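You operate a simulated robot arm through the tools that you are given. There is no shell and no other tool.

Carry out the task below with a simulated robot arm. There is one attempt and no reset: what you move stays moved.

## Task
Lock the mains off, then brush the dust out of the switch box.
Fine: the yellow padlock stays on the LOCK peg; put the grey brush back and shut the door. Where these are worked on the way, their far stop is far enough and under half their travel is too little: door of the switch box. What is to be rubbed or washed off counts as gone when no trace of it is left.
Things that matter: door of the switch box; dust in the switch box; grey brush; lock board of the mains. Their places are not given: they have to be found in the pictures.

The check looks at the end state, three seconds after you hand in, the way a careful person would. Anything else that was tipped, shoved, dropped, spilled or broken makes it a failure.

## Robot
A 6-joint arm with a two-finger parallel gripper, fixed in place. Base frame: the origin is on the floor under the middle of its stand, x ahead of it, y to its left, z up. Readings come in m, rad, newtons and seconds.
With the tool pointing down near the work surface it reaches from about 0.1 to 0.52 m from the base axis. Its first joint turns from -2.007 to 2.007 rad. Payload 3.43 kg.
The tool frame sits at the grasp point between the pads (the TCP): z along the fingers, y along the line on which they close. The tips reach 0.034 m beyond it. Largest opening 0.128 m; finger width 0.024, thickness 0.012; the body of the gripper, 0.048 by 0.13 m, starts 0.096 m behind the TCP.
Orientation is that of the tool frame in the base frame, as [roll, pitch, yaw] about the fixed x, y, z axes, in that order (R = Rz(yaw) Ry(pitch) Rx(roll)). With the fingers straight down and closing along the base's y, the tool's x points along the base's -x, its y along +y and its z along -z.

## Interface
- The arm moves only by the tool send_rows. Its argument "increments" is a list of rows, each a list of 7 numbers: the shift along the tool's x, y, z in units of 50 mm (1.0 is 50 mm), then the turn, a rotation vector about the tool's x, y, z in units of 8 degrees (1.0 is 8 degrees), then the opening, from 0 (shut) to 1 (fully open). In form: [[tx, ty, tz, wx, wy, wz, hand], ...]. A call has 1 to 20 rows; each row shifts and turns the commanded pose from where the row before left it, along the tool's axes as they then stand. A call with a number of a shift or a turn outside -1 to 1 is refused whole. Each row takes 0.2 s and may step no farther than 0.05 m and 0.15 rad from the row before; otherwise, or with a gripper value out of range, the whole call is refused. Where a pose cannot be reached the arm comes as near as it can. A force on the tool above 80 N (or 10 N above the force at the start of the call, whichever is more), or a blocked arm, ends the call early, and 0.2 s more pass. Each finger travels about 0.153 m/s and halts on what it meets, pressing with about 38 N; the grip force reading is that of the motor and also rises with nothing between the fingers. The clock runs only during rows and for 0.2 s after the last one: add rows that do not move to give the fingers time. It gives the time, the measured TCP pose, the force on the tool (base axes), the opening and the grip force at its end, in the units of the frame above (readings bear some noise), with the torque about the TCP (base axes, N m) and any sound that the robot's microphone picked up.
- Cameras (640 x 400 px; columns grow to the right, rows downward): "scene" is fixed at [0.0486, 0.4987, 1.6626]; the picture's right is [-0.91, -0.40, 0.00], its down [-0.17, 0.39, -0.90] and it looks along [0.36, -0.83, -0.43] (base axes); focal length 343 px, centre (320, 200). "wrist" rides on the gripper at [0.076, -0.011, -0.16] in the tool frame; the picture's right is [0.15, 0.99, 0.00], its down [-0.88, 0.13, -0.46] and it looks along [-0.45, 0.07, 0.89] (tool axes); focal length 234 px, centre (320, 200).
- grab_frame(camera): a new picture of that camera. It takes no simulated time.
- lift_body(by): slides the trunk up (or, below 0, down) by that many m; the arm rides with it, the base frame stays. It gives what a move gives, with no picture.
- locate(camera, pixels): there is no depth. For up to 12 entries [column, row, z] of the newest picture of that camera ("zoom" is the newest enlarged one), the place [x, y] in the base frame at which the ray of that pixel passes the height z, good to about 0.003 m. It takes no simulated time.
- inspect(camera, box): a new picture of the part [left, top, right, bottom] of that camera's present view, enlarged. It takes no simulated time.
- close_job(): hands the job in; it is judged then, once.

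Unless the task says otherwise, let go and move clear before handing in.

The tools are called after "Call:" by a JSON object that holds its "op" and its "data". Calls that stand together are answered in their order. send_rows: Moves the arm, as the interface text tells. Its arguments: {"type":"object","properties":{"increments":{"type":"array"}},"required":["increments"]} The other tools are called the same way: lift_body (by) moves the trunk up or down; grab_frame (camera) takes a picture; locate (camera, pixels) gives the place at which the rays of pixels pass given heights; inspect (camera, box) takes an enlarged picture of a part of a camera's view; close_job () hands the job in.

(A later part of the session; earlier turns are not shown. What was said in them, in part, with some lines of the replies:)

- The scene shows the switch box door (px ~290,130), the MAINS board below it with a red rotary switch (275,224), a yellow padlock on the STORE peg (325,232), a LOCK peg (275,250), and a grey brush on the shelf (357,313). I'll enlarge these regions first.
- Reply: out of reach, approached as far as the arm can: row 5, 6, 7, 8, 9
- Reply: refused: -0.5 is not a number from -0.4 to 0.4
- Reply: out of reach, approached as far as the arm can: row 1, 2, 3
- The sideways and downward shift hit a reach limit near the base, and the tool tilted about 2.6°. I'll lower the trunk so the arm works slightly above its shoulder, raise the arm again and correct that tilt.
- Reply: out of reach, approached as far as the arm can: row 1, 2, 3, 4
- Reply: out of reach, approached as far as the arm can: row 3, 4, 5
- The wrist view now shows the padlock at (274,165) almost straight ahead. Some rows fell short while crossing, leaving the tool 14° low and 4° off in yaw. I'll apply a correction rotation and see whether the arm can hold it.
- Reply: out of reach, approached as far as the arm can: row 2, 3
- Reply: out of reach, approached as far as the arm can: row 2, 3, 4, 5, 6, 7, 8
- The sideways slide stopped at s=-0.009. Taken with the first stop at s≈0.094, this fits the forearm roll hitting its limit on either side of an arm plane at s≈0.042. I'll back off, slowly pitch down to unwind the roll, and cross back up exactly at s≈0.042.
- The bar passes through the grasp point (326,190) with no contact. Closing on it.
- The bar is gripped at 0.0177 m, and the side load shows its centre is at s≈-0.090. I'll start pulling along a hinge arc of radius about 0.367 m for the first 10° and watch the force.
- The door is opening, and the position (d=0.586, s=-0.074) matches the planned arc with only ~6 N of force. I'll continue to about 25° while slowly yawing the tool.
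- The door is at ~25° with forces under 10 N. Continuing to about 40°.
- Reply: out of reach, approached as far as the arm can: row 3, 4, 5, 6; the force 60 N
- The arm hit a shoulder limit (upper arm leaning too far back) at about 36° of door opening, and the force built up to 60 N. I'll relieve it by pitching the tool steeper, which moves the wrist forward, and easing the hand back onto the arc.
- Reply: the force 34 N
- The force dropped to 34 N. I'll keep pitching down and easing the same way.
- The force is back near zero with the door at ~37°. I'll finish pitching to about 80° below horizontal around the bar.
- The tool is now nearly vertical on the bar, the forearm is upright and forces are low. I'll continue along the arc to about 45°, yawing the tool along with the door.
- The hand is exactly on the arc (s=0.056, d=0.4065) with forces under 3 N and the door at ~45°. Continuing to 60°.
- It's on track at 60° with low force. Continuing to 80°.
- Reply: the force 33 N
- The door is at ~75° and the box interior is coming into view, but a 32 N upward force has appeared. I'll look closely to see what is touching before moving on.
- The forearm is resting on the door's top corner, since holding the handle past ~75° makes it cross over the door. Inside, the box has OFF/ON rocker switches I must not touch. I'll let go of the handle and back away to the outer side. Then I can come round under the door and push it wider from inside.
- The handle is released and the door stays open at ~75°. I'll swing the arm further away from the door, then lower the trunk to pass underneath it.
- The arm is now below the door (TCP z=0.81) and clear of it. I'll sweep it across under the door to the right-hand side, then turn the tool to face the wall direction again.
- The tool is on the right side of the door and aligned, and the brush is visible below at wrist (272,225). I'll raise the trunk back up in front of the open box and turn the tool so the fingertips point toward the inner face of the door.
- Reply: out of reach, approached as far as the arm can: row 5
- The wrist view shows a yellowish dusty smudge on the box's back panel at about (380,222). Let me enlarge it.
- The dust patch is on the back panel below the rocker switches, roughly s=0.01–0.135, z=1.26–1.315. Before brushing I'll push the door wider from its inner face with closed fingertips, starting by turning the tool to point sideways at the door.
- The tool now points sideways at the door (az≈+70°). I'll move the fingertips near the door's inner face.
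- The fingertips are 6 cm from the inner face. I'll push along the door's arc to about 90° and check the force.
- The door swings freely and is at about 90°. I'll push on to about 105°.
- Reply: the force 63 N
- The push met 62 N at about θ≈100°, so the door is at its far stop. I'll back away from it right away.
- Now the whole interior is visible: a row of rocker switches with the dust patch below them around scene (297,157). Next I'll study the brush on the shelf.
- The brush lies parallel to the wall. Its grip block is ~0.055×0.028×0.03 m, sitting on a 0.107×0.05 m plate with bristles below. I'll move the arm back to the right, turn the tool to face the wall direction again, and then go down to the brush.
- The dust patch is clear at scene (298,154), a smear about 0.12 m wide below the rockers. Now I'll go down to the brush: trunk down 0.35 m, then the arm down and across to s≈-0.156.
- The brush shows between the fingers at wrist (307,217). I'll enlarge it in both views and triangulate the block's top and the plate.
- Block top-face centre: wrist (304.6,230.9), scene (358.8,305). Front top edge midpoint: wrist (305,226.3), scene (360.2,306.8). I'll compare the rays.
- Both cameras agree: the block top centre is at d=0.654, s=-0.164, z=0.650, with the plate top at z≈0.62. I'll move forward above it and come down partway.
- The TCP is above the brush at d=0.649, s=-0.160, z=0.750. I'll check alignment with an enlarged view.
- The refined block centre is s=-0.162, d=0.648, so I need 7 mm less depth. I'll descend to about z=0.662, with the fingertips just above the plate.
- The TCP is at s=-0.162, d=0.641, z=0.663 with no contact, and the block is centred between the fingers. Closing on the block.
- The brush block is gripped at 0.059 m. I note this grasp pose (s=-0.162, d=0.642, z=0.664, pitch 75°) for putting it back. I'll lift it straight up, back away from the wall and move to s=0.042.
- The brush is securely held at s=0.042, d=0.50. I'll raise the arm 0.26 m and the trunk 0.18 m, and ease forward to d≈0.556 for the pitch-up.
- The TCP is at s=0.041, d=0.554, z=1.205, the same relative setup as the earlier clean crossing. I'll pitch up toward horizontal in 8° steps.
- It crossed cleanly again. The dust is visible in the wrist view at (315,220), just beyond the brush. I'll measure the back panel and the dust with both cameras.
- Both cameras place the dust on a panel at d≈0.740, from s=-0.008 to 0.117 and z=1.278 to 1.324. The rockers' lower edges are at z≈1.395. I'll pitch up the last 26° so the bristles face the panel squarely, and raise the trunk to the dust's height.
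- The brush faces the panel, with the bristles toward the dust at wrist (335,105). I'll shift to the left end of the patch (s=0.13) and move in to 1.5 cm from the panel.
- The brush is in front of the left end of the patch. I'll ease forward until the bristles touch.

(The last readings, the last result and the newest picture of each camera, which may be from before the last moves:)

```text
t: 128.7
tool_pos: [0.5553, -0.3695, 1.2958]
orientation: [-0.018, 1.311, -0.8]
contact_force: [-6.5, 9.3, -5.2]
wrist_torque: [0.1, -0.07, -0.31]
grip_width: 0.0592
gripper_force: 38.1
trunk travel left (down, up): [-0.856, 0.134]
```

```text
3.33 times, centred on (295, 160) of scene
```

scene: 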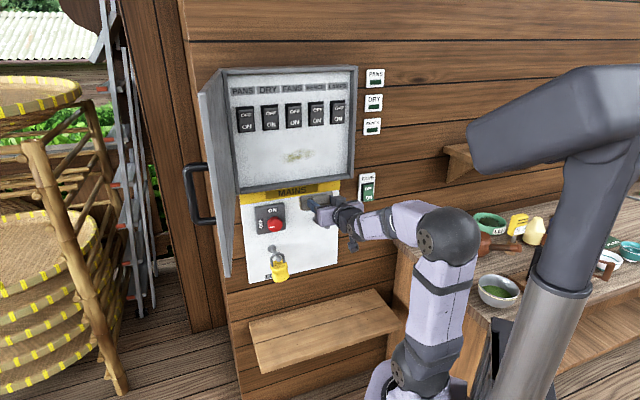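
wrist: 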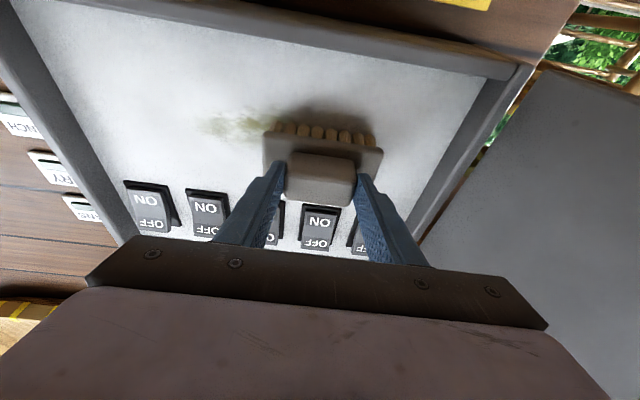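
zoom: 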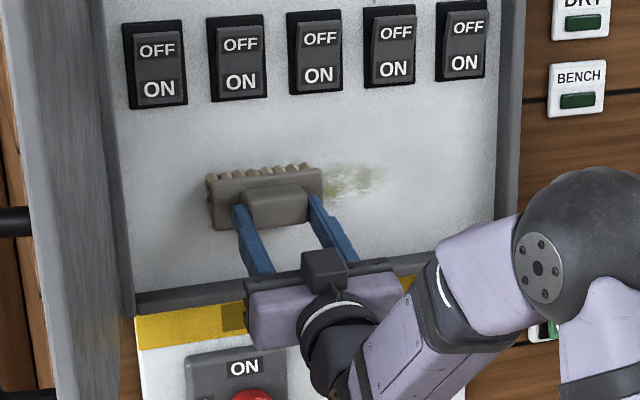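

The bristles are pressing on the panel with about 11 N. I'll sweep slowly to the right across the whole patch.

Call:
{"op": "send_rows", "data": {"increments": [[0, -0.155, 0, 0, 0, 0, 0.3], [0, -0.155, 0, 0, 0, 0, 0.3], [0, -0.155, 0, 0, 0, 0, 0.3], [0, -0.155, 0, 0, 0, 0, 0.3], [0, -0.155, 0, 0, 0, 0, 0.3], [0, -0.155, 0, 0, 0, 0, 0.3], [0, -0.155, 0, 0, 0, 0, 0.3], [0, -0.155, 0, 0, 0, 0, 0.3], [0, -0.155, 0, 0, 0, 0, 0.3], [0, -0.155, 0, 0, 0, 0, 0.3], [0, -0.155, 0, 0, 0, 0, 0.3], [0, -0.155, 0, 0, 0, 0, 0.3], [0, -0.155, 0, 0, 0, 0, 0.3], [0, -0.155, 0, 0, 0, 0, 0.3], [0, -0.155, 0, 0, 0, 0, 0.3], [0, -0.155, 0, 0, 0, 0, 0.3], [0, -0.155, 0, 0, 0, 0, 0.3], [0, -0.155, 0, 0, 0, 0, 0.3], [0, -0.155, 0, 0, 0, 0, 0.3], [0, -0.155, 0, 0, 0, 0, 0.3]]}}

Call:
{"op": "inspect", "data": {"camera": "scene", "box": [220, 100, 370, 220]}}

Call:
{"op": "grab_frame", "data": {"camera": "wrist"}}

```text
t: 132.9
tool_pos: [0.4468, -0.4797, 1.2974]
orientation: [-0.014, 1.309, -0.797]
contact_force: [-5.8, 11.9, -1.4]
wrist_torque: [-0.13, -0.08, 0.22]
grip_width: 0.059
gripper_force: 37.7
trunk travel left (down, up): [-0.856, 0.134]
```

```text
3.33 times, centred on (295, 160) of scene
```

zoom: 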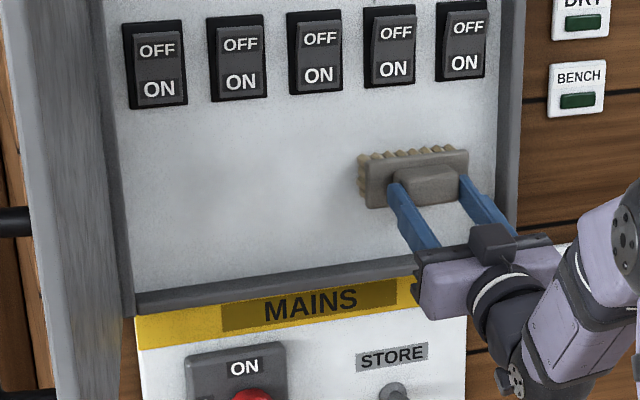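

```text
taken
```

wrist: 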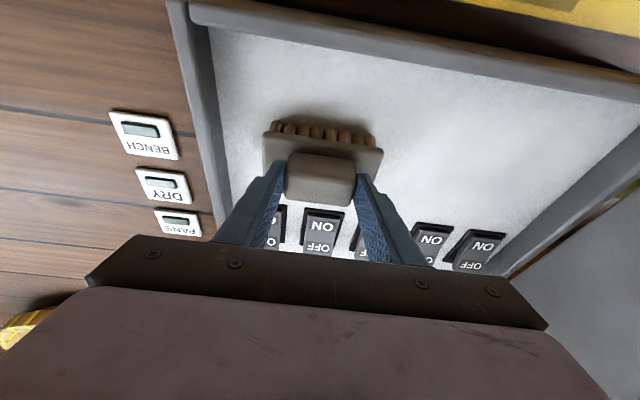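

The patch looks gone after one pass. To leave no trace I'll make a return stroke 15 mm higher, still well below the rockers.

Call:
{"op": "send_rows", "data": {"increments": [[-0.145, 0, 0.038, 0, 0, 0, 0.3], [-0.145, 0, 0.038, 0, 0, 0, 0.3], [0, 0.18, 0, 0, 0, 0, 0.3], [0, 0.18, 0, 0, 0, 0, 0.3], [0, 0.18, 0, 0, 0, 0, 0.3], [0, 0.18, 0, 0, 0, 0, 0.3], [0, 0.18, 0, 0, 0, 0, 0.3], [0, 0.18, 0, 0, 0, 0, 0.3], [0, 0.18, 0, 0, 0, 0, 0.3], [0, 0.18, 0, 0, 0, 0, 0.3], [0, 0.18, 0, 0, 0, 0, 0.3], [0, 0.18, 0, 0, 0, 0, 0.3], [0, 0.18, 0, 0, 0, 0, 0.3], [0, 0.18, 0, 0, 0, 0, 0.3], [0, 0.18, 0, 0, 0, 0, 0.3], [0, 0.18, 0, 0, 0, 0, 0.3], [0, 0.18, 0, 0, 0, 0, 0.3], [0, 0.18, 0, 0, 0, 0, 0.3], [0, 0.18, 0, 0, 0, 0, 0.3]]}}

Call:
{"op": "inspect", "data": {"camera": "scene", "box": [220, 100, 370, 220]}}

```text
t: 136.9
tool_pos: [0.5528, -0.3726, 1.3119]
orientation: [-0.009, 1.31, -0.793]
contact_force: [-12.1, 6.6, -1.7]
wrist_torque: [0.02, -0.05, -0.05]
grip_width: 0.0592
gripper_force: 38.4
trunk travel left (down, up): [-0.856, 0.134]
```

```text
3.33 times, centred on (295, 160) of scene
```

zoom: 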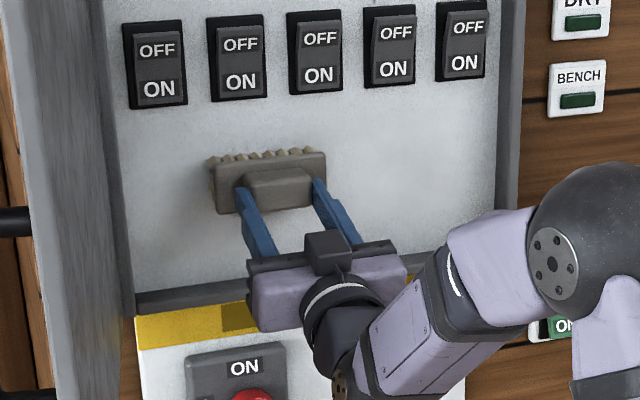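

Clean so far. One more stroke about 30 mm lower will cover the patch's bottom edge.

Call:
{"op": "send_rows", "data": {"increments": [[0.207, 0, -0.054, 0, 0, 0, 0.3], [0.207, 0, -0.054, 0, 0, 0, 0.3], [0.207, 0, -0.054, 0, 0, 0, 0.3], [0, -0.18, 0, 0, 0, 0, 0.3], [0, -0.18, 0, 0, 0, 0, 0.3], [0, -0.18, 0, 0, 0, 0, 0.3], [0, -0.18, 0, 0, 0, 0, 0.3], [0, -0.18, 0, 0, 0, 0, 0.3], [0, -0.18, 0, 0, 0, 0, 0.3], [0, -0.18, 0, 0, 0, 0, 0.3], [0, -0.18, 0, 0, 0, 0, 0.3], [0, -0.18, 0, 0, 0, 0, 0.3], [0, -0.18, 0, 0, 0, 0, 0.3], [0, -0.18, 0, 0, 0, 0, 0.3], [0, -0.18, 0, 0, 0, 0, 0.3], [0, -0.18, 0, 0, 0, 0, 0.3], [0, -0.18, 0, 0, 0, 0, 0.3], [0, -0.18, 0, 0, 0, 0, 0.3], [0, -0.18, 0, 0, 0, 0, 0.3], [0, -0.18, 0, 0, 0, 0, 0.3]]}}

Call:
{"op": "send_rows", "data": {"increments": [[-0.077, 0, -0.29, 0, 0, 0, 0.3], [-0.153, 0, -0.58, 0, 0, 0, 0.3], [-0.153, 0, -0.58, 0, 0, 0, 0.3], [-0.153, 0, -0.58, 0, 0, 0, 0.3]]}}

Call:
{"op": "inspect", "data": {"camera": "scene", "box": [220, 100, 370, 220]}}

Call:
{"op": "grab_frame", "data": {"camera": "wrist"}}

```text
t: 141.1
tool_pos: [0.4454, -0.4805, 1.2807]
orientation: [-0.017, 1.309, -0.801]
contact_force: [-7.0, 14.1, -1.8]
wrist_torque: [0.04, 0.05, 0.18]
grip_width: 0.0593
gripper_force: 38.1
trunk travel left (down, up): [-0.856, 0.134]
```

```text
t: 142.1
tool_pos: [0.3724, -0.4078, 1.2798]
orientation: [-0.014, 1.309, -0.795]
contact_force: [-0.5, 0.6, -1.1]
wrist_torque: [0.06, 0.06, -0.01]
grip_width: 0.059
gripper_force: 37.7
trunk travel left (down, up): [-0.856, 0.134]
```

```text
3.33 times, centred on (295, 160) of scene
```

zoom: 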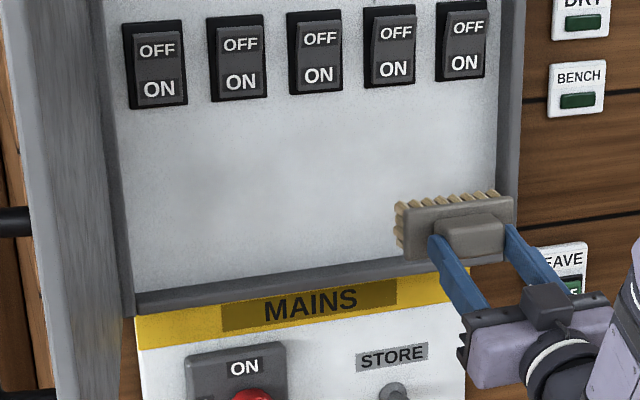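

```text
taken
```

wrist: 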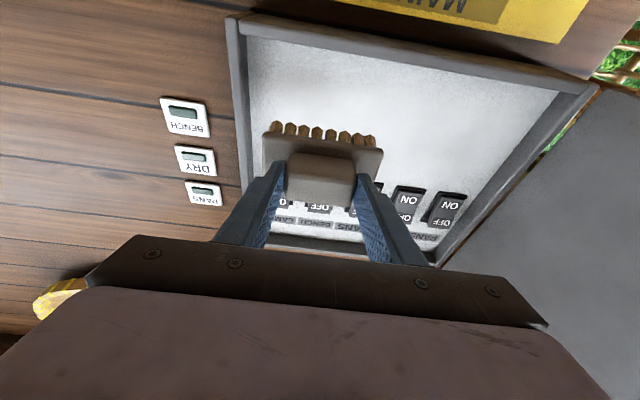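

The panel looks clean after three strokes. I'll zoom in hard to be sure no trace is left.

Call:
{"op": "inspect", "data": {"camera": "scene", "box": [250, 135, 340, 195]}}

Call:
{"op": "inspect", "data": {"camera": "wrist", "box": [230, 20, 590, 250]}}

```text
6.67 times, centred on (295, 165) of scene
```

zoom: 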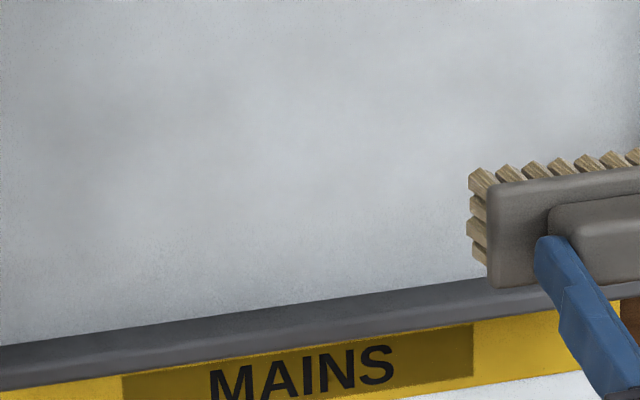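

```text
1.74 times, centred on (410, 135) of wrist
```

zoom: 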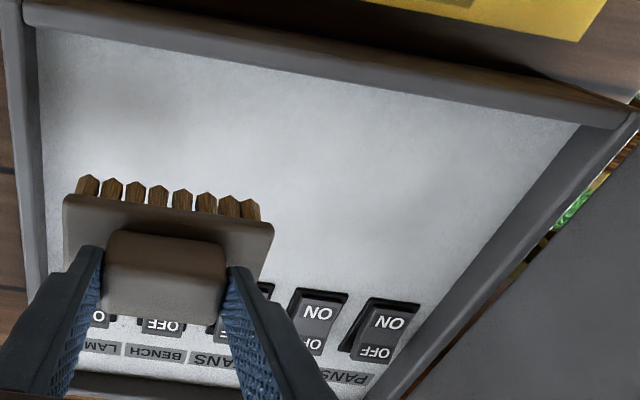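

No trace remains on the panel. Now I'll put the brush back: slide to s=0.042 and pitch the tool down to the grasp angle of 75°.

Call:
{"op": "send_rows", "data": {"increments": [[0, 0.66, 0, 0, 0, 0, 0.3], [0, 0.66, 0, 0, 0, 0, 0.3], [0, 0, 0, 0, 1, 0, 0.3], [0, 0, 0, 0, 1, 0, 0.3], [0, 0, 0, 0, 1, 0, 0.3], [0, 0, 0, 0, 1, 0, 0.3], [0, 0, 0, 0, 1, 0, 0.3], [0, 0, 0, 0, 1, 0, 0.3], [0, 0, 0, 0, 1, 0, 0.3], [0, 0, 0, 0, 1, 0, 0.3], [0, 0, 0, 0, 1, 0, 0.3], [0, 0, 0, 0, 1, 0, 0.3], [0, 0, 0, 0, 1, 0, 0.3], [0, 0, 0, 0, 0.275, 0, 0.3]]}}

Call:
{"op": "grab_frame", "data": {"camera": "scene"}}

Call:
{"op": "grab_frame", "data": {"camera": "wrist"}}

```text
t: 145.1
tool_pos: [0.419, -0.3611, 1.2785]
orientation: [-3.138, 0.255, 2.359]
contact_force: [-0.6, 0.0, -0.4]
wrist_torque: [-0.01, -0.05, -0.01]
grip_width: 0.0592
gripper_force: 38.1
trunk travel left (down, up): [-0.856, 0.134]
```

```text
taken
```

scene: 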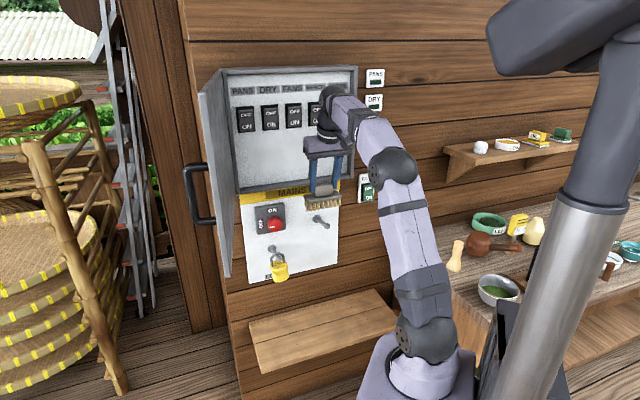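

```text
taken
```

wrist: 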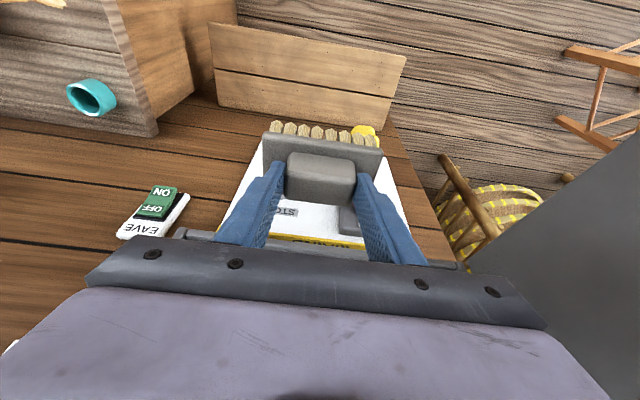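

The brush is held unchanged, at the same place in the wrist view, with pitch 75.4°. I'll reverse the path: back off a little, lower the trunk and then the arm.

Call:
{"op": "send_rows", "data": {"increments": [[0.503, 0, -0.133, 0, 0, 0, 0.3], [0.503, 0, -0.133, 0, 0, 0, 0.3]]}}

Call:
{"op": "lift_body", "data": {"by": -0.27}}

Call:
{"op": "send_rows", "data": {"increments": [[0.178, 0, 0.676, 0, 0, 0, 0.3], [0.178, 0, 0.676, 0, 0, 0, 0.3], [0.178, 0, 0.676, 0, 0, 0, 0.3], [0.178, 0, 0.676, 0, 0, 0, 0.3], [0.178, 0, 0.676, 0, 0, 0, 0.3], [0.178, 0, 0.676, 0, 0, 0, 0.3], [0.178, 0, 0.676, 0, 0, 0, 0.3]]}}

```text
t: 145.7
tool_pos: [0.3816, -0.3269, 1.2762]
orientation: [-3.138, 0.254, 2.361]
contact_force: [0.2, 0.0, -2.3]
wrist_torque: [0.0, 0.02, 0.0]
grip_width: 0.0594
gripper_force: 38.2
trunk travel left (down, up): [-0.856, 0.134]
```

```text
t: 148.4
tool_pos: [0.3815, -0.3268, 1.0074]
orientation: [-3.14, 0.254, 2.359]
contact_force: [-0.3, 0.0, -1.3]
wrist_torque: [0.02, 0.0, -0.01]
grip_width: 0.0593
gripper_force: 38.0
trunk travel left (down, up): [-0.586, 0.404]
```

```text
t: 150.1
tool_pos: [0.3822, -0.3244, 0.7621]
orientation: [-3.14, 0.258, 2.36]
contact_force: [-0.6, 0.1, -0.5]
wrist_torque: [0.01, -0.01, -0.03]
grip_width: 0.0591
gripper_force: 37.6
trunk travel left (down, up): [-0.586, 0.404]
```

I'm at the mirror of the pick-up path. Moving over the original spot on the shelf now.

Call:
{"op": "send_rows", "data": {"increments": [[-0.393, -0.58, 0.104, 0, 0, 0, 0.3], [-0.393, -0.58, 0.104, 0, 0, 0, 0.3], [-0.393, -0.58, 0.104, 0, 0, 0, 0.3], [-0.393, -0.58, 0.104, 0, 0, 0, 0.3], [-0.393, -0.58, 0.104, 0, 0, 0, 0.3], [-0.393, -0.58, 0.104, 0, 0, 0, 0.3], [-0.393, -0.58, 0.104, 0, 0, 0, 0.3]]}}

Call:
{"op": "grab_frame", "data": {"camera": "wrist"}}

Call:
{"op": "inspect", "data": {"camera": "scene", "box": [310, 260, 410, 335]}}

```text
t: 151.7
tool_pos: [0.3382, -0.5716, 0.7616]
orientation: [-3.137, 0.253, 2.359]
contact_force: [0.3, 0.1, -1.5]
wrist_torque: [0.03, 0.03, 0.02]
grip_width: 0.0592
gripper_force: 37.5
trunk travel left (down, up): [-0.586, 0.404]
```

```text
taken
```

wrist: 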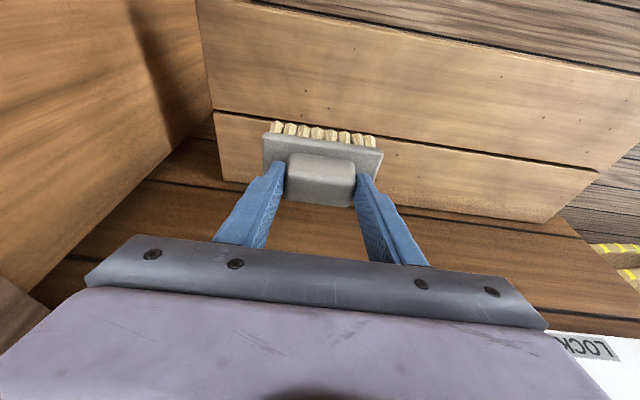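

```text
5.33 times, centred on (360, 298) of scene
```

zoom: 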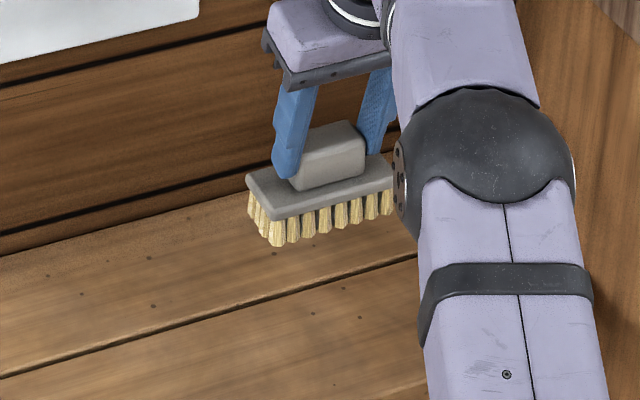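

I'm above the original spot, within 2 mm. I'll lower 0.09 m, then feel for the shelf.

Call:
{"op": "send_rows", "data": {"increments": [[0.18, 0.03, 0.57, 0, 0, 0, 0.3], [0.15, 0, 0.58, 0, 0, 0, 0.3], [0.15, 0, 0.58, 0, 0, 0, 0.3]]}}

Call:
{"op": "inspect", "data": {"camera": "scene", "box": [310, 270, 410, 345]}}

```text
t: 152.4
tool_pos: [0.3402, -0.5696, 0.676]
orientation: [-3.137, 0.254, 2.363]
contact_force: [-0.2, 0.1, -0.8]
wrist_torque: [0.01, 0.03, 0.01]
grip_width: 0.0589
gripper_force: 38.3
trunk travel left (down, up): [-0.586, 0.404]
```

```text
5.33 times, centred on (360, 308) of scene
```

zoom: 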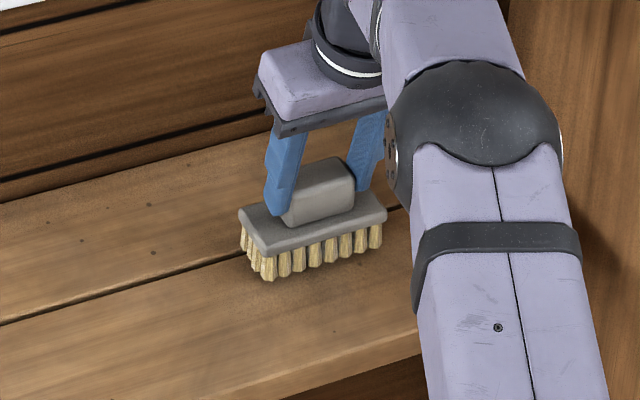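

There's about 1 cm to go. Lowering in small steps.

Call:
{"op": "send_rows", "data": {"increments": [[0.018, 0, 0.068, 0, 0, 0, 0.3], [0.018, 0, 0.068, 0, 0, 0, 0.3], [0.018, 0, 0.068, 0, 0, 0, 0.3]]}}

Call:
{"op": "inspect", "data": {"camera": "scene", "box": [310, 270, 410, 345]}}

```text
t: 153.2
tool_pos: [0.3386, -0.5697, 0.667]
orientation: [-3.137, 0.261, 2.36]
contact_force: [-1.9, 1.8, 10.6]
wrist_torque: [0.47, -0.59, 0.11]
grip_width: 0.059
gripper_force: 38.1
trunk travel left (down, up): [-0.586, 0.404]
```

```text
5.33 times, centred on (360, 308) of scene
```

zoom: 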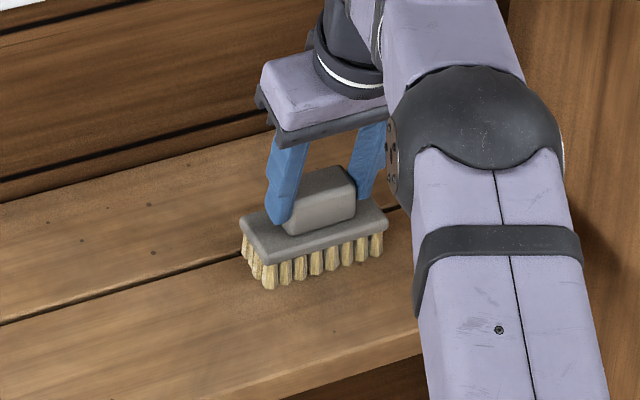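

10.6 N upward: the bristles are standing on the shelf. I'll open the fingers and lift straight up.

Call:
{"op": "send_rows", "data": {"increments": [[0, 0, 0, 0, 0, 0, 0.5], [0, 0, 0, 0, 0, 0, 0.7], [0, 0, 0, 0, 0, 0, 0.8], [-0.05, 0, -0.19, 0, 0, 0, 0.8], [-0.15, 0, -0.58, 0, 0, 0, 0.8], [-0.15, 0, -0.58, 0, 0, 0, 0.8], [-0.15, 0, -0.58, 0, 0, 0, 0.8]]}}

Call:
{"op": "inspect", "data": {"camera": "scene", "box": [330, 290, 390, 335]}}

Call:
{"op": "grab_frame", "data": {"camera": "wrist"}}

```text
t: 154.8
tool_pos: [0.3385, -0.5702, 0.7597]
orientation: [-3.137, 0.256, 2.361]
contact_force: [0.2, -0.4, 0.1]
wrist_torque: [0.0, -0.01, 0.02]
grip_width: 0.1022
gripper_force: 0.1
trunk travel left (down, up): [-0.586, 0.404]
```

```text
8.89 times, centred on (360, 312) of scene
```

zoom: 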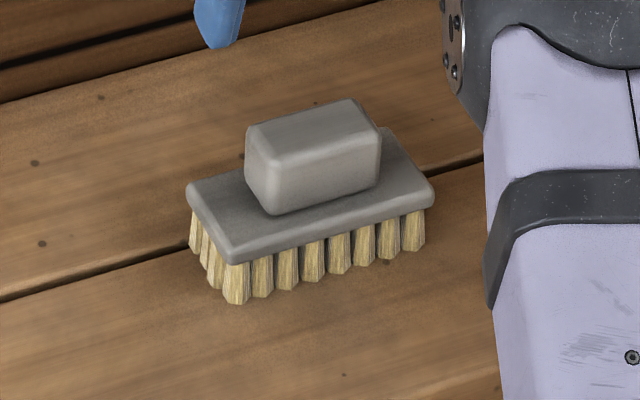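

```text
taken
```

wrist: 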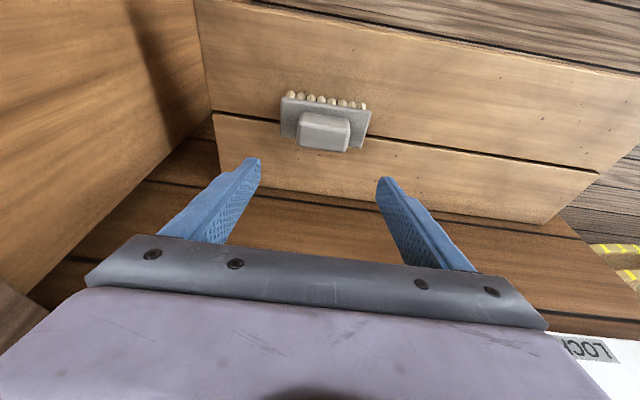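

The brush is back within ~3 mm of where it was and standing properly. Now for the door: I'll back off, take the arm low underneath it to its outer side, and push it shut from there.

Call:
{"op": "send_rows", "data": {"increments": [[0.735, 0, -0.194, 0, 0, 0, 0.5], [0.735, 0, -0.194, 0, 0, 0, 0.2], [0.735, 0, -0.194, 0, 0, 0, 0], [0.735, 0, -0.194, 0, 0, 0, 0], [0.735, 0, -0.194, 0, 0, 0, 0], [0.161, 0.88, -0.0426, 0, 0, 0, 0], [0.161, 0.88, -0.0426, 0, 0, 0, 0], [0.161, 0.88, -0.0426, 0, 0, 0, 0], [0.161, 0.88, -0.0426, 0, 0, 0, 0], [0.161, 0.88, -0.0426, 0, 0, 0, 0], [0.161, 0.88, -0.0426, 0, 0, 0, 0]]}}

Call:
{"op": "send_rows", "data": {"increments": [[0.4835, 0.767, -0.1277, 0, 0, 0, 0], [0.4835, 0.767, -0.1277, 0, 0, 0, 0], [0.4835, 0.767, -0.1277, 0, 0, 0, 0], [0.4835, 0.767, -0.1277, 0, 0, 0, 0], [0.4835, 0.767, -0.1277, 0, 0, 0, 0], [0.4835, 0.767, -0.1277, 0, 0, 0, 0], [0.645, 0.667, -0.17, 0, 0, 0, 0], [0.645, 0.667, -0.17, 0, 0, 0, 0], [0.645, 0.667, -0.17, 0, 0, 0, 0]]}}

Call:
{"op": "grab_frame", "data": {"camera": "scene"}}

```text
t: 157.2
tool_pos: [0.3525, -0.2122, 0.7609]
orientation: [-3.139, 0.258, 2.361]
contact_force: [0.9, 0.2, -0.1]
wrist_torque: [0.01, -0.04, 0.0]
grip_width: 0.0
gripper_force: 32.5
trunk travel left (down, up): [-0.586, 0.404]
```

```text
t: 159.2
tool_pos: [0.4083, 0.1997, 0.7623]
orientation: [-3.138, 0.255, 2.361]
contact_force: [-0.6, 0.9, -0.2]
wrist_torque: [-0.01, -0.03, -0.01]
grip_width: 0.0
gripper_force: 33.2
trunk travel left (down, up): [-0.586, 0.404]
```

```text
taken
```

scene: 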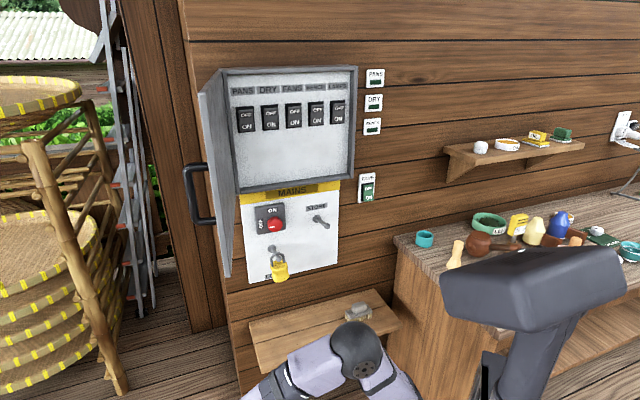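

The interior is clean, the padlock is on LOCK and the brush is on the shelf. The arm is now under and left of the open door. I'll locate the door's free edge exactly before going up.

Call:
{"op": "locate", "data": {"camera": "scene", "pixels": [[228, 277, 1.2], [228, 277, 1.195], [203, 92, 1.585], [212, 222, 1.318], [186, 172, 1.438]]}}

Call:
{"op": "inspect", "data": {"camera": "scene", "box": [170, 60, 270, 290]}}

Call:
{"op": "lift_body", "data": {"by": 0.4}}

```text
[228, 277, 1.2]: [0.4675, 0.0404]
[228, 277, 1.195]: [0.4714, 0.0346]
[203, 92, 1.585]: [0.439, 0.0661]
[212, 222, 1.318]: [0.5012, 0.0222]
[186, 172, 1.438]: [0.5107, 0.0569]
```

```text
1.74 times, centred on (220, 175) of scene
```

zoom: 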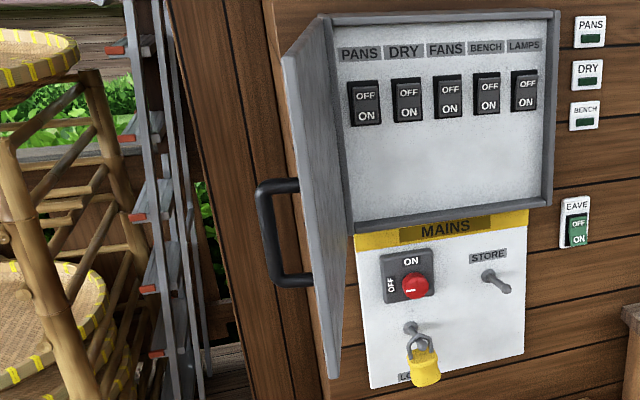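

```text
t: 163.1
tool_pos: [0.4098, 0.1996, 1.1622]
orientation: [-3.138, 0.255, 2.359]
contact_force: [-0.5, 0.2, 0.4]
wrist_torque: [-0.01, 0.02, -0.01]
grip_width: 0.0
gripper_force: 33.0
trunk travel left (down, up): [-0.986, 0.004]
```

The door's free edge is at (s≈0.358, d≈0.30), so the door is at ~101°. I'll tilt the tool to 45°, rise to z≈1.25 (below the handle), and turn it to point back toward the door's outer face.

Call:
{"op": "send_rows", "data": {"increments": [[0, 0, 0, 0, -0.9375, 0, 0], [0, 0, 0, 0, -0.9375, 0, 0], [0, 0, 0, 0, -0.9375, 0, 0], [0, 0, 0, 0, -0.9375, 0, 0], [-0.62, 0, -0.62, 0, 0, 0, 0], [-0.62, 0, -0.62, 0, 0, 0, 0], [0, 0, 0, 0.663, 0, 0.663, 0], [0, 0, 0, 0.663, 0, 0.663, 0], [0, 0, 0, 0.663, 0, 0.663, 0], [0, 0, 0, 0.663, 0, 0.663, 0], [0, 0, 0, 0.663, 0, 0.663, 0], [0, 0, 0, 0.663, 0, 0.663, 0]]}}

Call:
{"op": "grab_frame", "data": {"camera": "scene"}}

Call:
{"op": "grab_frame", "data": {"camera": "wrist"}}

```text
t: 165.7
tool_pos: [0.4103, 0.1993, 1.2498]
orientation: [-3.13, 0.784, 1.581]
contact_force: [0.2, -0.5, -0.2]
wrist_torque: [-0.01, 0.01, -0.01]
grip_width: 0.0001
gripper_force: 32.4
trunk travel left (down, up): [-0.986, 0.004]
```

```text
taken
```

scene: 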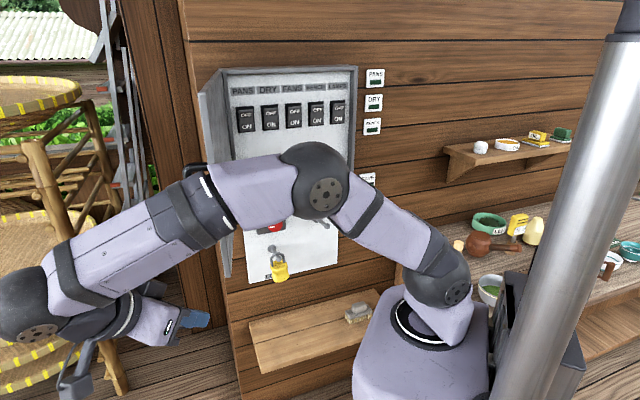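

```text
taken
```

wrist: 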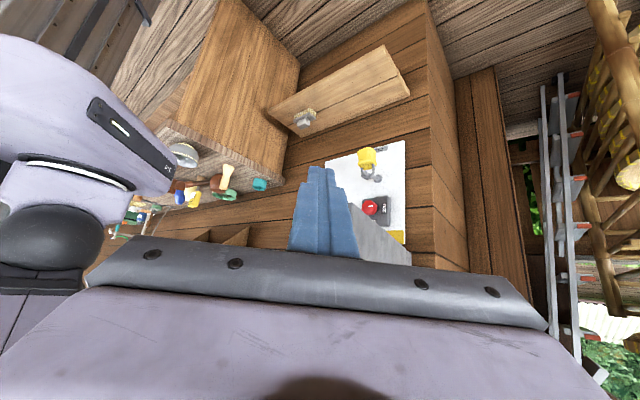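

The tool points back toward the door from its outer side, with the tip well clear. I'll move alongside the outer face near the free edge.

Call:
{"op": "send_rows", "data": {"increments": [[-0.379, 0.525, 0.379, 0, 0, 0, 0], [-0.379, 0.525, 0.379, 0, 0, 0, 0], [-0.379, 0.525, 0.379, 0, 0, 0, 0], [-0.379, 0.525, 0.379, 0, 0, 0, 0]]}}

Call:
{"op": "grab_frame", "data": {"camera": "scene"}}

Call:
{"op": "grab_frame", "data": {"camera": "wrist"}}

```text
t: 166.7
tool_pos: [0.5151, 0.0923, 1.2476]
orientation: [-3.133, 0.784, 1.583]
contact_force: [-0.5, -0.4, -0.4]
wrist_torque: [0.01, 0.01, 0.03]
grip_width: 0.0
gripper_force: 32.5
trunk travel left (down, up): [-0.986, 0.004]
```

```text
taken
```

scene: 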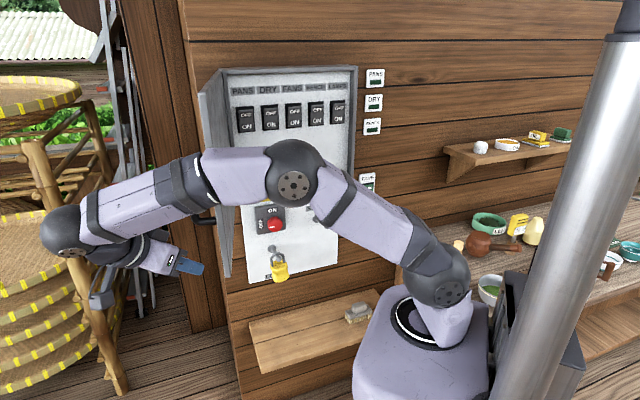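

```text
taken
```

wrist: 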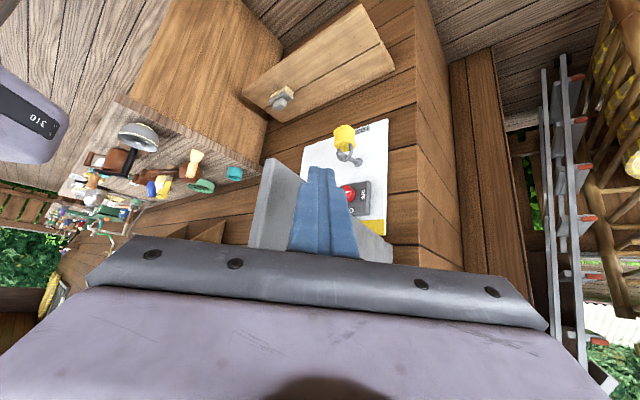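

The finger is beside the door's outer face near the free edge. I'll bring it into contact and begin pushing it closed along the arc.

Call:
{"op": "send_rows", "data": {"increments": [[-0.225, -0.165, 0.225, 0, 0, 0, 0], [-0.225, -0.165, 0.225, 0, 0, 0, 0], [-0.225, -0.165, 0.225, 0, 0, 0, 0], [-0.1315, -0.296, 0.1315, 0, 0, 0, 0], [-0.1315, -0.296, 0.1315, 0, 0, 0, 0], [-0.15, -0.28, 0.15, 0, 0, 0, 0], [-0.15, -0.28, 0.15, 0, 0, 0, 0]]}}

Call:
{"op": "grab_frame", "data": {"camera": "scene"}}

```text
t: 168.3
tool_pos: [0.4326, 0.0038, 1.2495]
orientation: [-3.133, 0.784, 1.579]
contact_force: [-0.1, -0.7, 0.0]
wrist_torque: [0.04, -0.01, -0.01]
grip_width: 0.0
gripper_force: 32.5
trunk travel left (down, up): [-0.986, 0.004]
```

```text
taken
```

scene: 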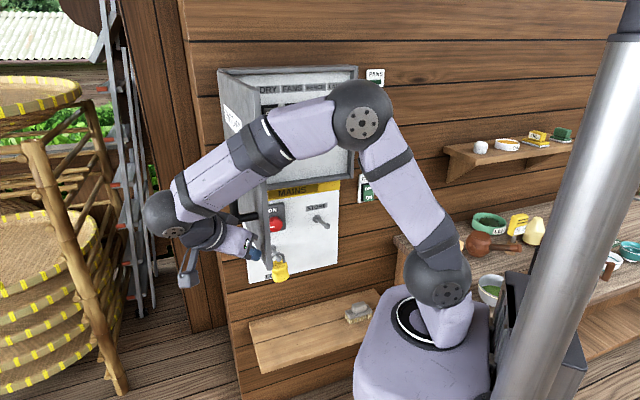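

The door follows easily and is now at ~90°, with almost no force. Continuing to about 60°.

Call:
{"op": "send_rows", "data": {"increments": [[-0.166, -0.26, 0.166, 0, 0, 0, 0], [-0.166, -0.26, 0.166, 0, 0, 0, 0], [-0.1825, -0.237, 0.1825, 0, 0, 0, 0], [-0.1825, -0.237, 0.1825, 0, 0, 0, 0], [-0.195, -0.214, 0.195, 0, 0, 0, 0], [-0.195, -0.214, 0.195, 0, 0, 0, 0], [-0.208, -0.19, 0.208, 0, 0, 0, 0], [-0.208, -0.19, 0.208, 0, 0, 0, 0]]}}

Call:
{"op": "grab_frame", "data": {"camera": "scene"}}

Call:
{"op": "grab_frame", "data": {"camera": "wrist"}}

```text
t: 170.1
tool_pos: [0.3422, -0.1019, 1.2488]
orientation: [-3.132, 0.783, 1.583]
contact_force: [-0.5, -0.1, -0.4]
wrist_torque: [0.01, 0.0, -0.01]
grip_width: 0.0
gripper_force: 32.9
trunk travel left (down, up): [-0.986, 0.004]
```

```text
taken
```

scene: 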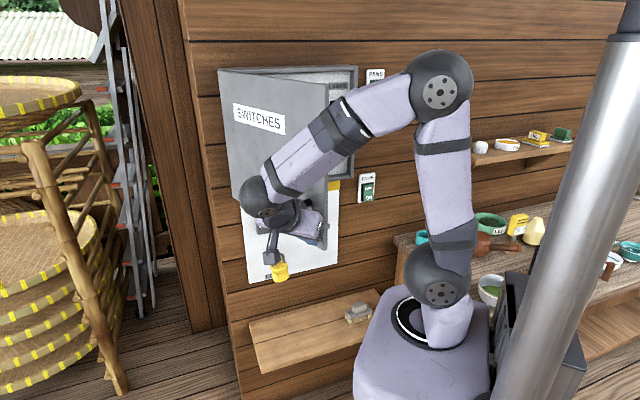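

```text
taken
```

wrist: 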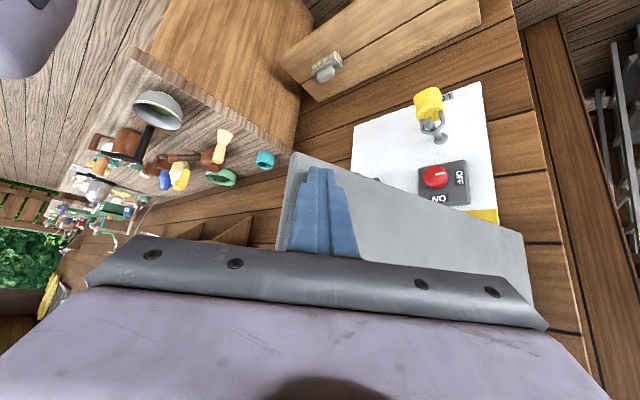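

The door is at about 70°. Continuing to 45° while turning the tool gradually back toward the wall direction.

Call:
{"op": "send_rows", "data": {"increments": [[-0.219, -0.162, 0.219, 0, 0, 0, 0], [-0.219, -0.162, 0.219, 0, 0, 0, 0], [-0.2275, -0.137, 0.2275, 0, 0, 0, 0], [-0.2275, -0.137, 0.2275, 0, 0, 0, 0], [-0.2357, -0.107, 0.2357, -0.221, 0, -0.221, 0], [-0.2322, -0.122, 0.2322, -0.221, 0, -0.221, 0], [-0.2357, -0.1066, 0.2357, -0.221, 0, -0.221, 0], [-0.2323, -0.1212, 0.2323, -0.221, 0, -0.221, 0], [-0.2362, -0.107, 0.2362, -0.221, 0, -0.221, 0], [-0.2326, -0.1216, 0.2326, -0.221, 0, -0.221, 0]]}}

Call:
{"op": "grab_frame", "data": {"camera": "scene"}}

Call:
{"op": "grab_frame", "data": {"camera": "wrist"}}

```text
t: 172.3
tool_pos: [0.29, -0.2677, 1.2482]
orientation: [-3.133, 0.781, 1.843]
contact_force: [0.9, 1.7, 0.2]
wrist_torque: [0.01, 0.0, 0.01]
grip_width: 0.0002
gripper_force: 32.7
trunk travel left (down, up): [-0.986, 0.004]
```

```text
taken
```

scene: 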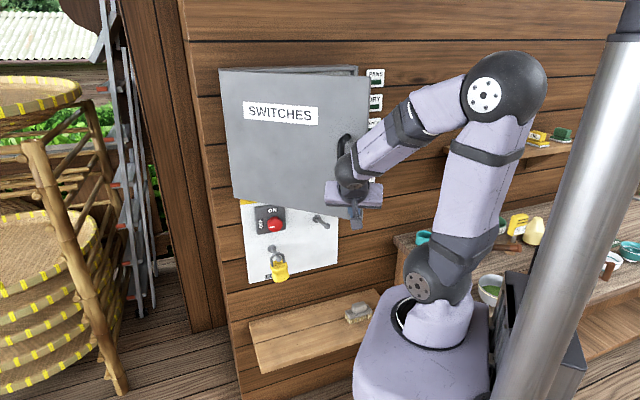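

```text
taken
```

wrist: 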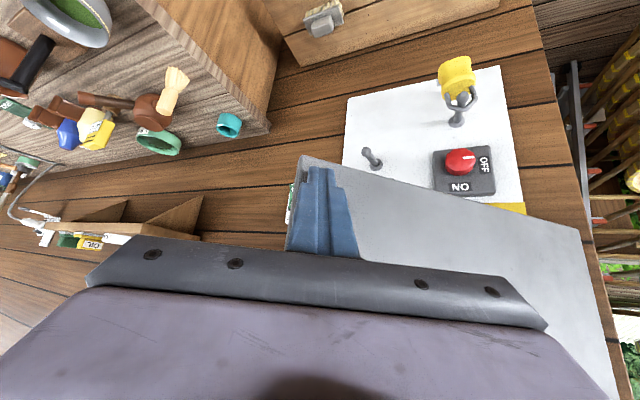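

The door is at roughly 40–45°, but the finger is close to its free edge. I'll shift the contact inward, below the handle, and push on to about 25°.

Call:
{"op": "send_rows", "data": {"increments": [[-0.22, 0.352, 0.22, 0, 0, 0, 0], [-0.22, 0.352, 0.22, 0, 0, 0, 0], [-0.22, 0.352, 0.22, 0, 0, 0, 0], [-0.205, -0.07, 0.205, 0, 0, 0, 0], [-0.205, -0.07, 0.205, -0.327, 0, -0.327, 0], [-0.205, -0.064, 0.205, 0, 0, 0, 0], [-0.205, -0.064, 0.205, -0.327, 0, -0.327, 0], [-0.207, -0.058, 0.207, 0, 0, 0, 0], [-0.207, -0.058, 0.207, -0.327, 0, -0.327, 0]]}}

Call:
{"op": "grab_frame", "data": {"camera": "scene"}}

Call:
{"op": "grab_frame", "data": {"camera": "wrist"}}

```text
t: 174.3
tool_pos: [0.3648, -0.3881, 1.2486]
orientation: [-3.133, 0.782, 2.037]
contact_force: [0.2, 0.1, -0.1]
wrist_torque: [0.03, 0.01, 0.02]
grip_width: 0.0
gripper_force: 32.6
trunk travel left (down, up): [-0.986, 0.004]
```

```text
taken
```

scene: 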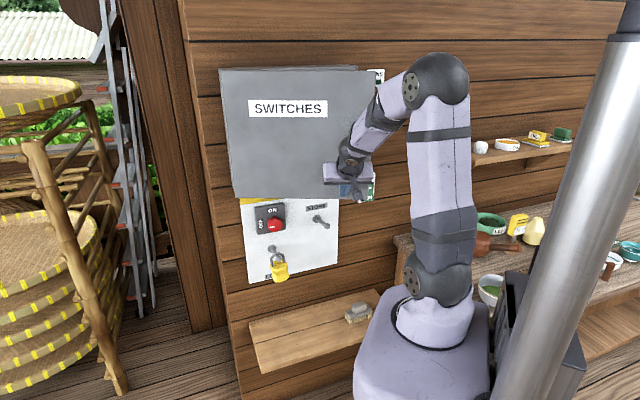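

```text
taken
```

wrist: 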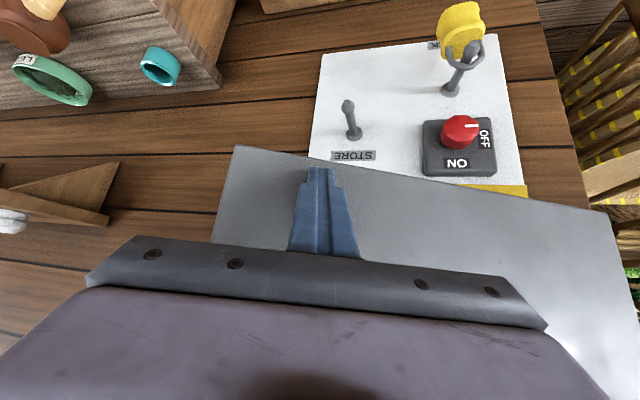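

The contact is safely inboard now, with the door at about 25°. Continuing to ~5°.

Call:
{"op": "send_rows", "data": {"increments": [[-0.208, -0.05, 0.208, 0, 0, 0, 0], [-0.208, -0.05, 0.208, -0.327, 0, -0.327, 0], [-0.208, -0.044, 0.208, 0, 0, 0, 0], [-0.208, -0.044, 0.208, -0.327, 0, -0.327, 0], [-0.21, -0.037, 0.21, 0, 0, 0, 0], [-0.21, -0.037, 0.21, -0.327, 0, -0.327, 0], [-0.21, -0.03, 0.21, 0, 0, 0, 0], [-0.21, -0.03, 0.21, -0.327, 0, -0.327, 0]]}}

Call:
{"op": "grab_frame", "data": {"camera": "scene"}}

Call:
{"op": "grab_frame", "data": {"camera": "wrist"}}

```text
t: 176.1
tool_pos: [0.4128, -0.496, 1.2474]
orientation: [-3.136, 0.778, 2.294]
contact_force: [0.4, -0.4, -0.1]
wrist_torque: [0.02, -0.03, 0.02]
grip_width: 0.0
gripper_force: 32.8
trunk travel left (down, up): [-0.986, 0.004]
```

```text
taken
```

scene: 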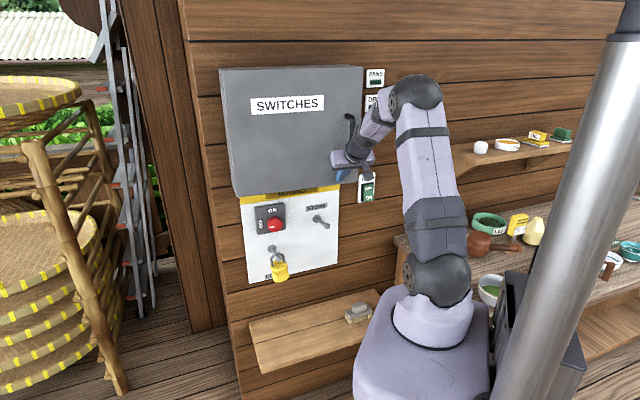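

```text
taken
```

wrist: 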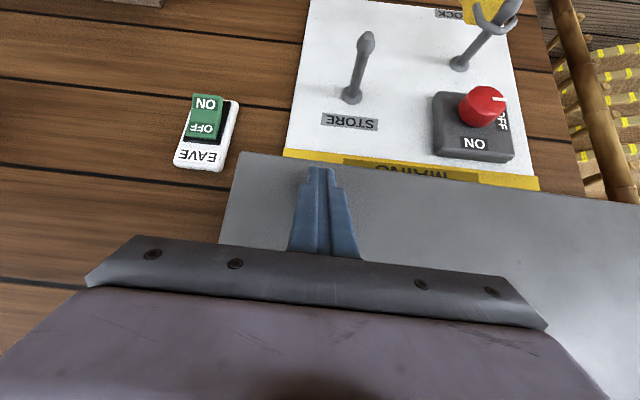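

The door is nearly shut (about 5°). I'll push the last stretch gently and watch for contact force.

Call:
{"op": "send_rows", "data": {"increments": [[-0.14, -0.016, 0.14, 0, 0, 0, 0], [-0.14, -0.016, 0.14, -0.15, 0, -0.15, 0], [-0.1, -0.016, 0.1, -0.15, 0, -0.15, 0]]}}

Call:
{"op": "inspect", "data": {"camera": "scene", "box": [210, 50, 400, 210]}}

```text
t: 176.9
tool_pos: [0.4255, -0.5118, 1.2479]
orientation: [-3.137, 0.775, 2.353]
contact_force: [-17.7, 15.2, 0.2]
wrist_torque: [0.1, 0.42, -0.05]
grip_width: 0.0003
gripper_force: 32.7
trunk travel left (down, up): [-0.986, 0.004]
```

```text
2.50 times, centred on (305, 130) of scene
```

zoom: 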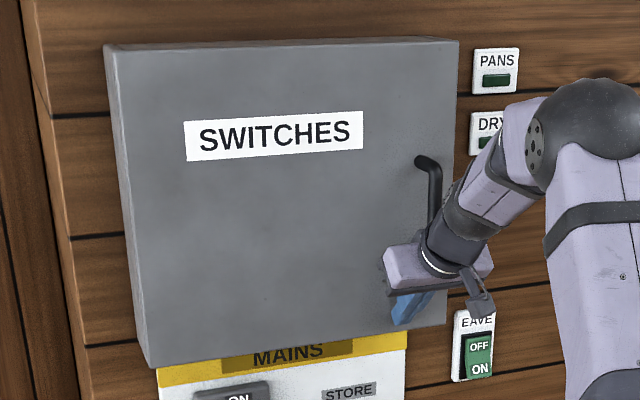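

23 N against the frame: the door is shut and its outline matches the first picture. I'll press 3 mm more to seat it, then back away slowly.

Call:
{"op": "send_rows", "data": {"increments": [[-0.05, 0, 0.05, 0, 0, 0, 0], [0, 0, 0, 0, 0, 0, 0], [0.1, 0, -0.1, 0, 0, 0, 0], [0.15, 0, -0.15, 0, 0, 0, 0], [0.3, 0, -0.3, 0, 0, 0, 0], [0.5, 0, -0.5, 0, 0, 0, 0], [0.5, 0, -0.5, 0, 0, 0, 0]]}}

Call:
{"op": "grab_frame", "data": {"camera": "scene"}}

Call:
{"op": "inspect", "data": {"camera": "scene", "box": [210, 50, 400, 200]}}

```text
t: 178.5
tool_pos: [0.3548, -0.4401, 1.249]
orientation: [-3.134, 0.782, 2.354]
contact_force: [-0.2, 0.4, -0.6]
wrist_torque: [0.03, -0.01, -0.02]
grip_width: 0.0
gripper_force: 32.4
trunk travel left (down, up): [-0.986, 0.004]
```

```text
taken
```

scene: 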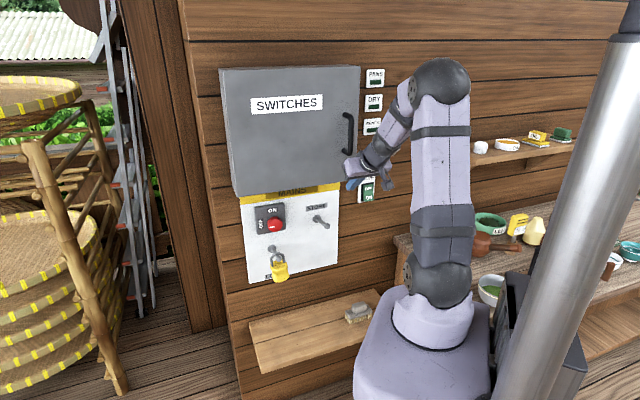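

```text
2.67 times, centred on (305, 125) of scene
```

zoom: 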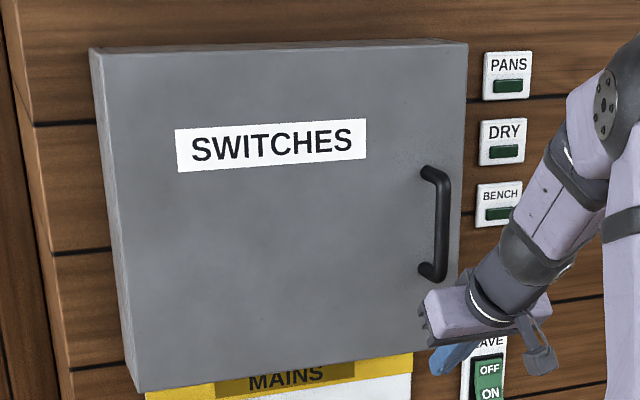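

The door is flush shut, with the same outline and handle position as at the start. I'll move clear and do a final check of every item.

Call:
{"op": "send_rows", "data": {"increments": [[0.5, 0, -0.5, 0, 0, 0, 0], [0.5, 0, -0.5, 0, 0, 0, 0]]}}

Call:
{"op": "grab_frame", "data": {"camera": "scene"}}

Call:
{"op": "inspect", "data": {"camera": "scene", "box": [230, 180, 390, 290]}}

Call:
{"op": "inspect", "data": {"camera": "scene", "box": [240, 270, 400, 380]}}

Call:
{"op": "inspect", "data": {"camera": "scene", "box": [380, 110, 640, 320]}}

```text
t: 179.1
tool_pos: [0.3042, -0.39, 1.2495]
orientation: [-3.137, 0.78, 2.354]
contact_force: [-0.7, -0.2, 1.0]
wrist_torque: [0.01, 0.02, 0.02]
grip_width: 0.0001
gripper_force: 32.8
trunk travel left (down, up): [-0.986, 0.004]
```

```text
taken
```

scene: 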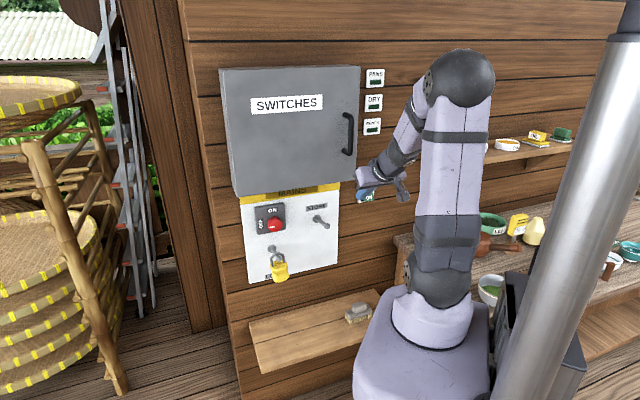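

```text
3.64 times, centred on (310, 235) of scene
```

zoom: 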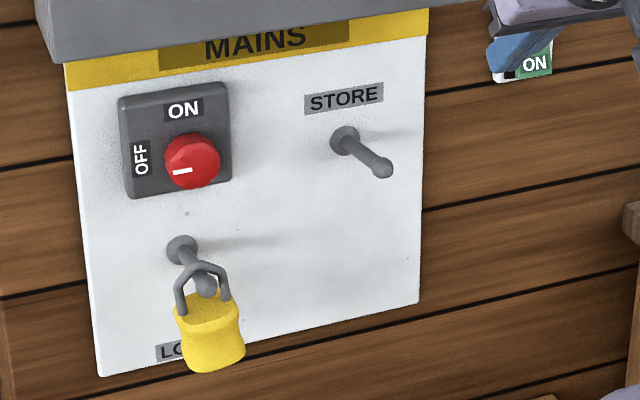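

```text
3.64 times, centred on (320, 325) of scene
```

zoom: 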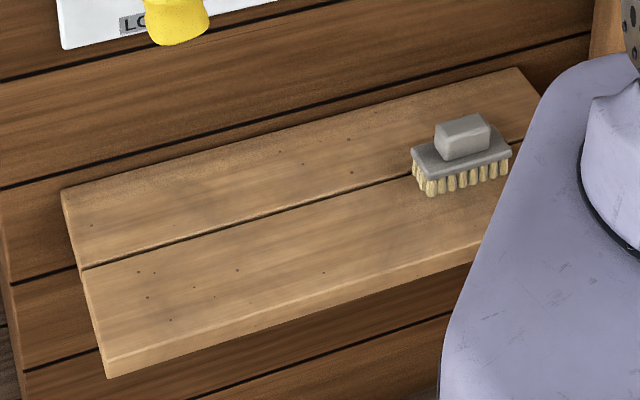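

```text
1.90 times, centred on (510, 215) of scene
```

zoom: 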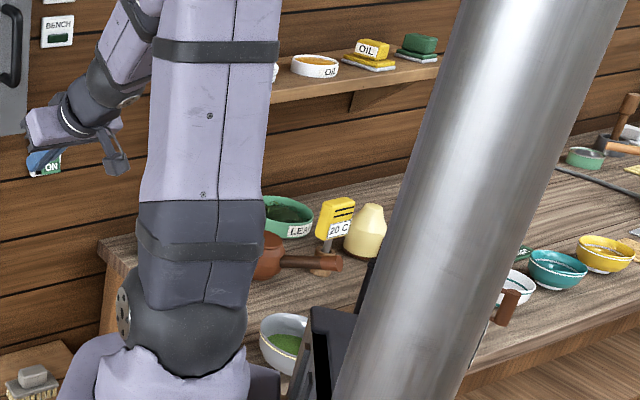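

Final state:
- The knob points at OFF and the yellow padlock hangs on the LOCK peg.
- The dust is gone from the panel.
- The grey brush is back on its shelf spot.
- The door is flush shut, the arm is clear with nothing held, and the bench items are undisturbed.

Handing in.

Call:
{"op": "close_job", "data": {}}

```text
The job is handed in.
```

The mains is locked off and the switch box is brushed out and shut. I have handed the job in; no verdict has come back.

- **Mains:** the knob points at OFF, and the PANS, DRY and BENCH lamps went dark when it was turned. The yellow padlock hangs on the LOCK peg.
- **Dust:** I brushed the back panel in three overlapping strokes. The close-ups afterwards, taken before I shut the door, showed no trace left. The rocker switches inside were not touched.
- **Brush:** it stands back on its shelf, within about 3 mm of where it was.
- **Door:** I opened it to its far stop (about 100°) for the brushing. It is now shut flush, and its outline matches the first picture.

While I was opening the door, the forearm rested briefly on its top corner (about 32 N) and the hand pulled against the handle (about 60 N). I eased off both times and saw no damage in the later pictures. The arm is clear and holding nothing, and nothing else I could see had moved.
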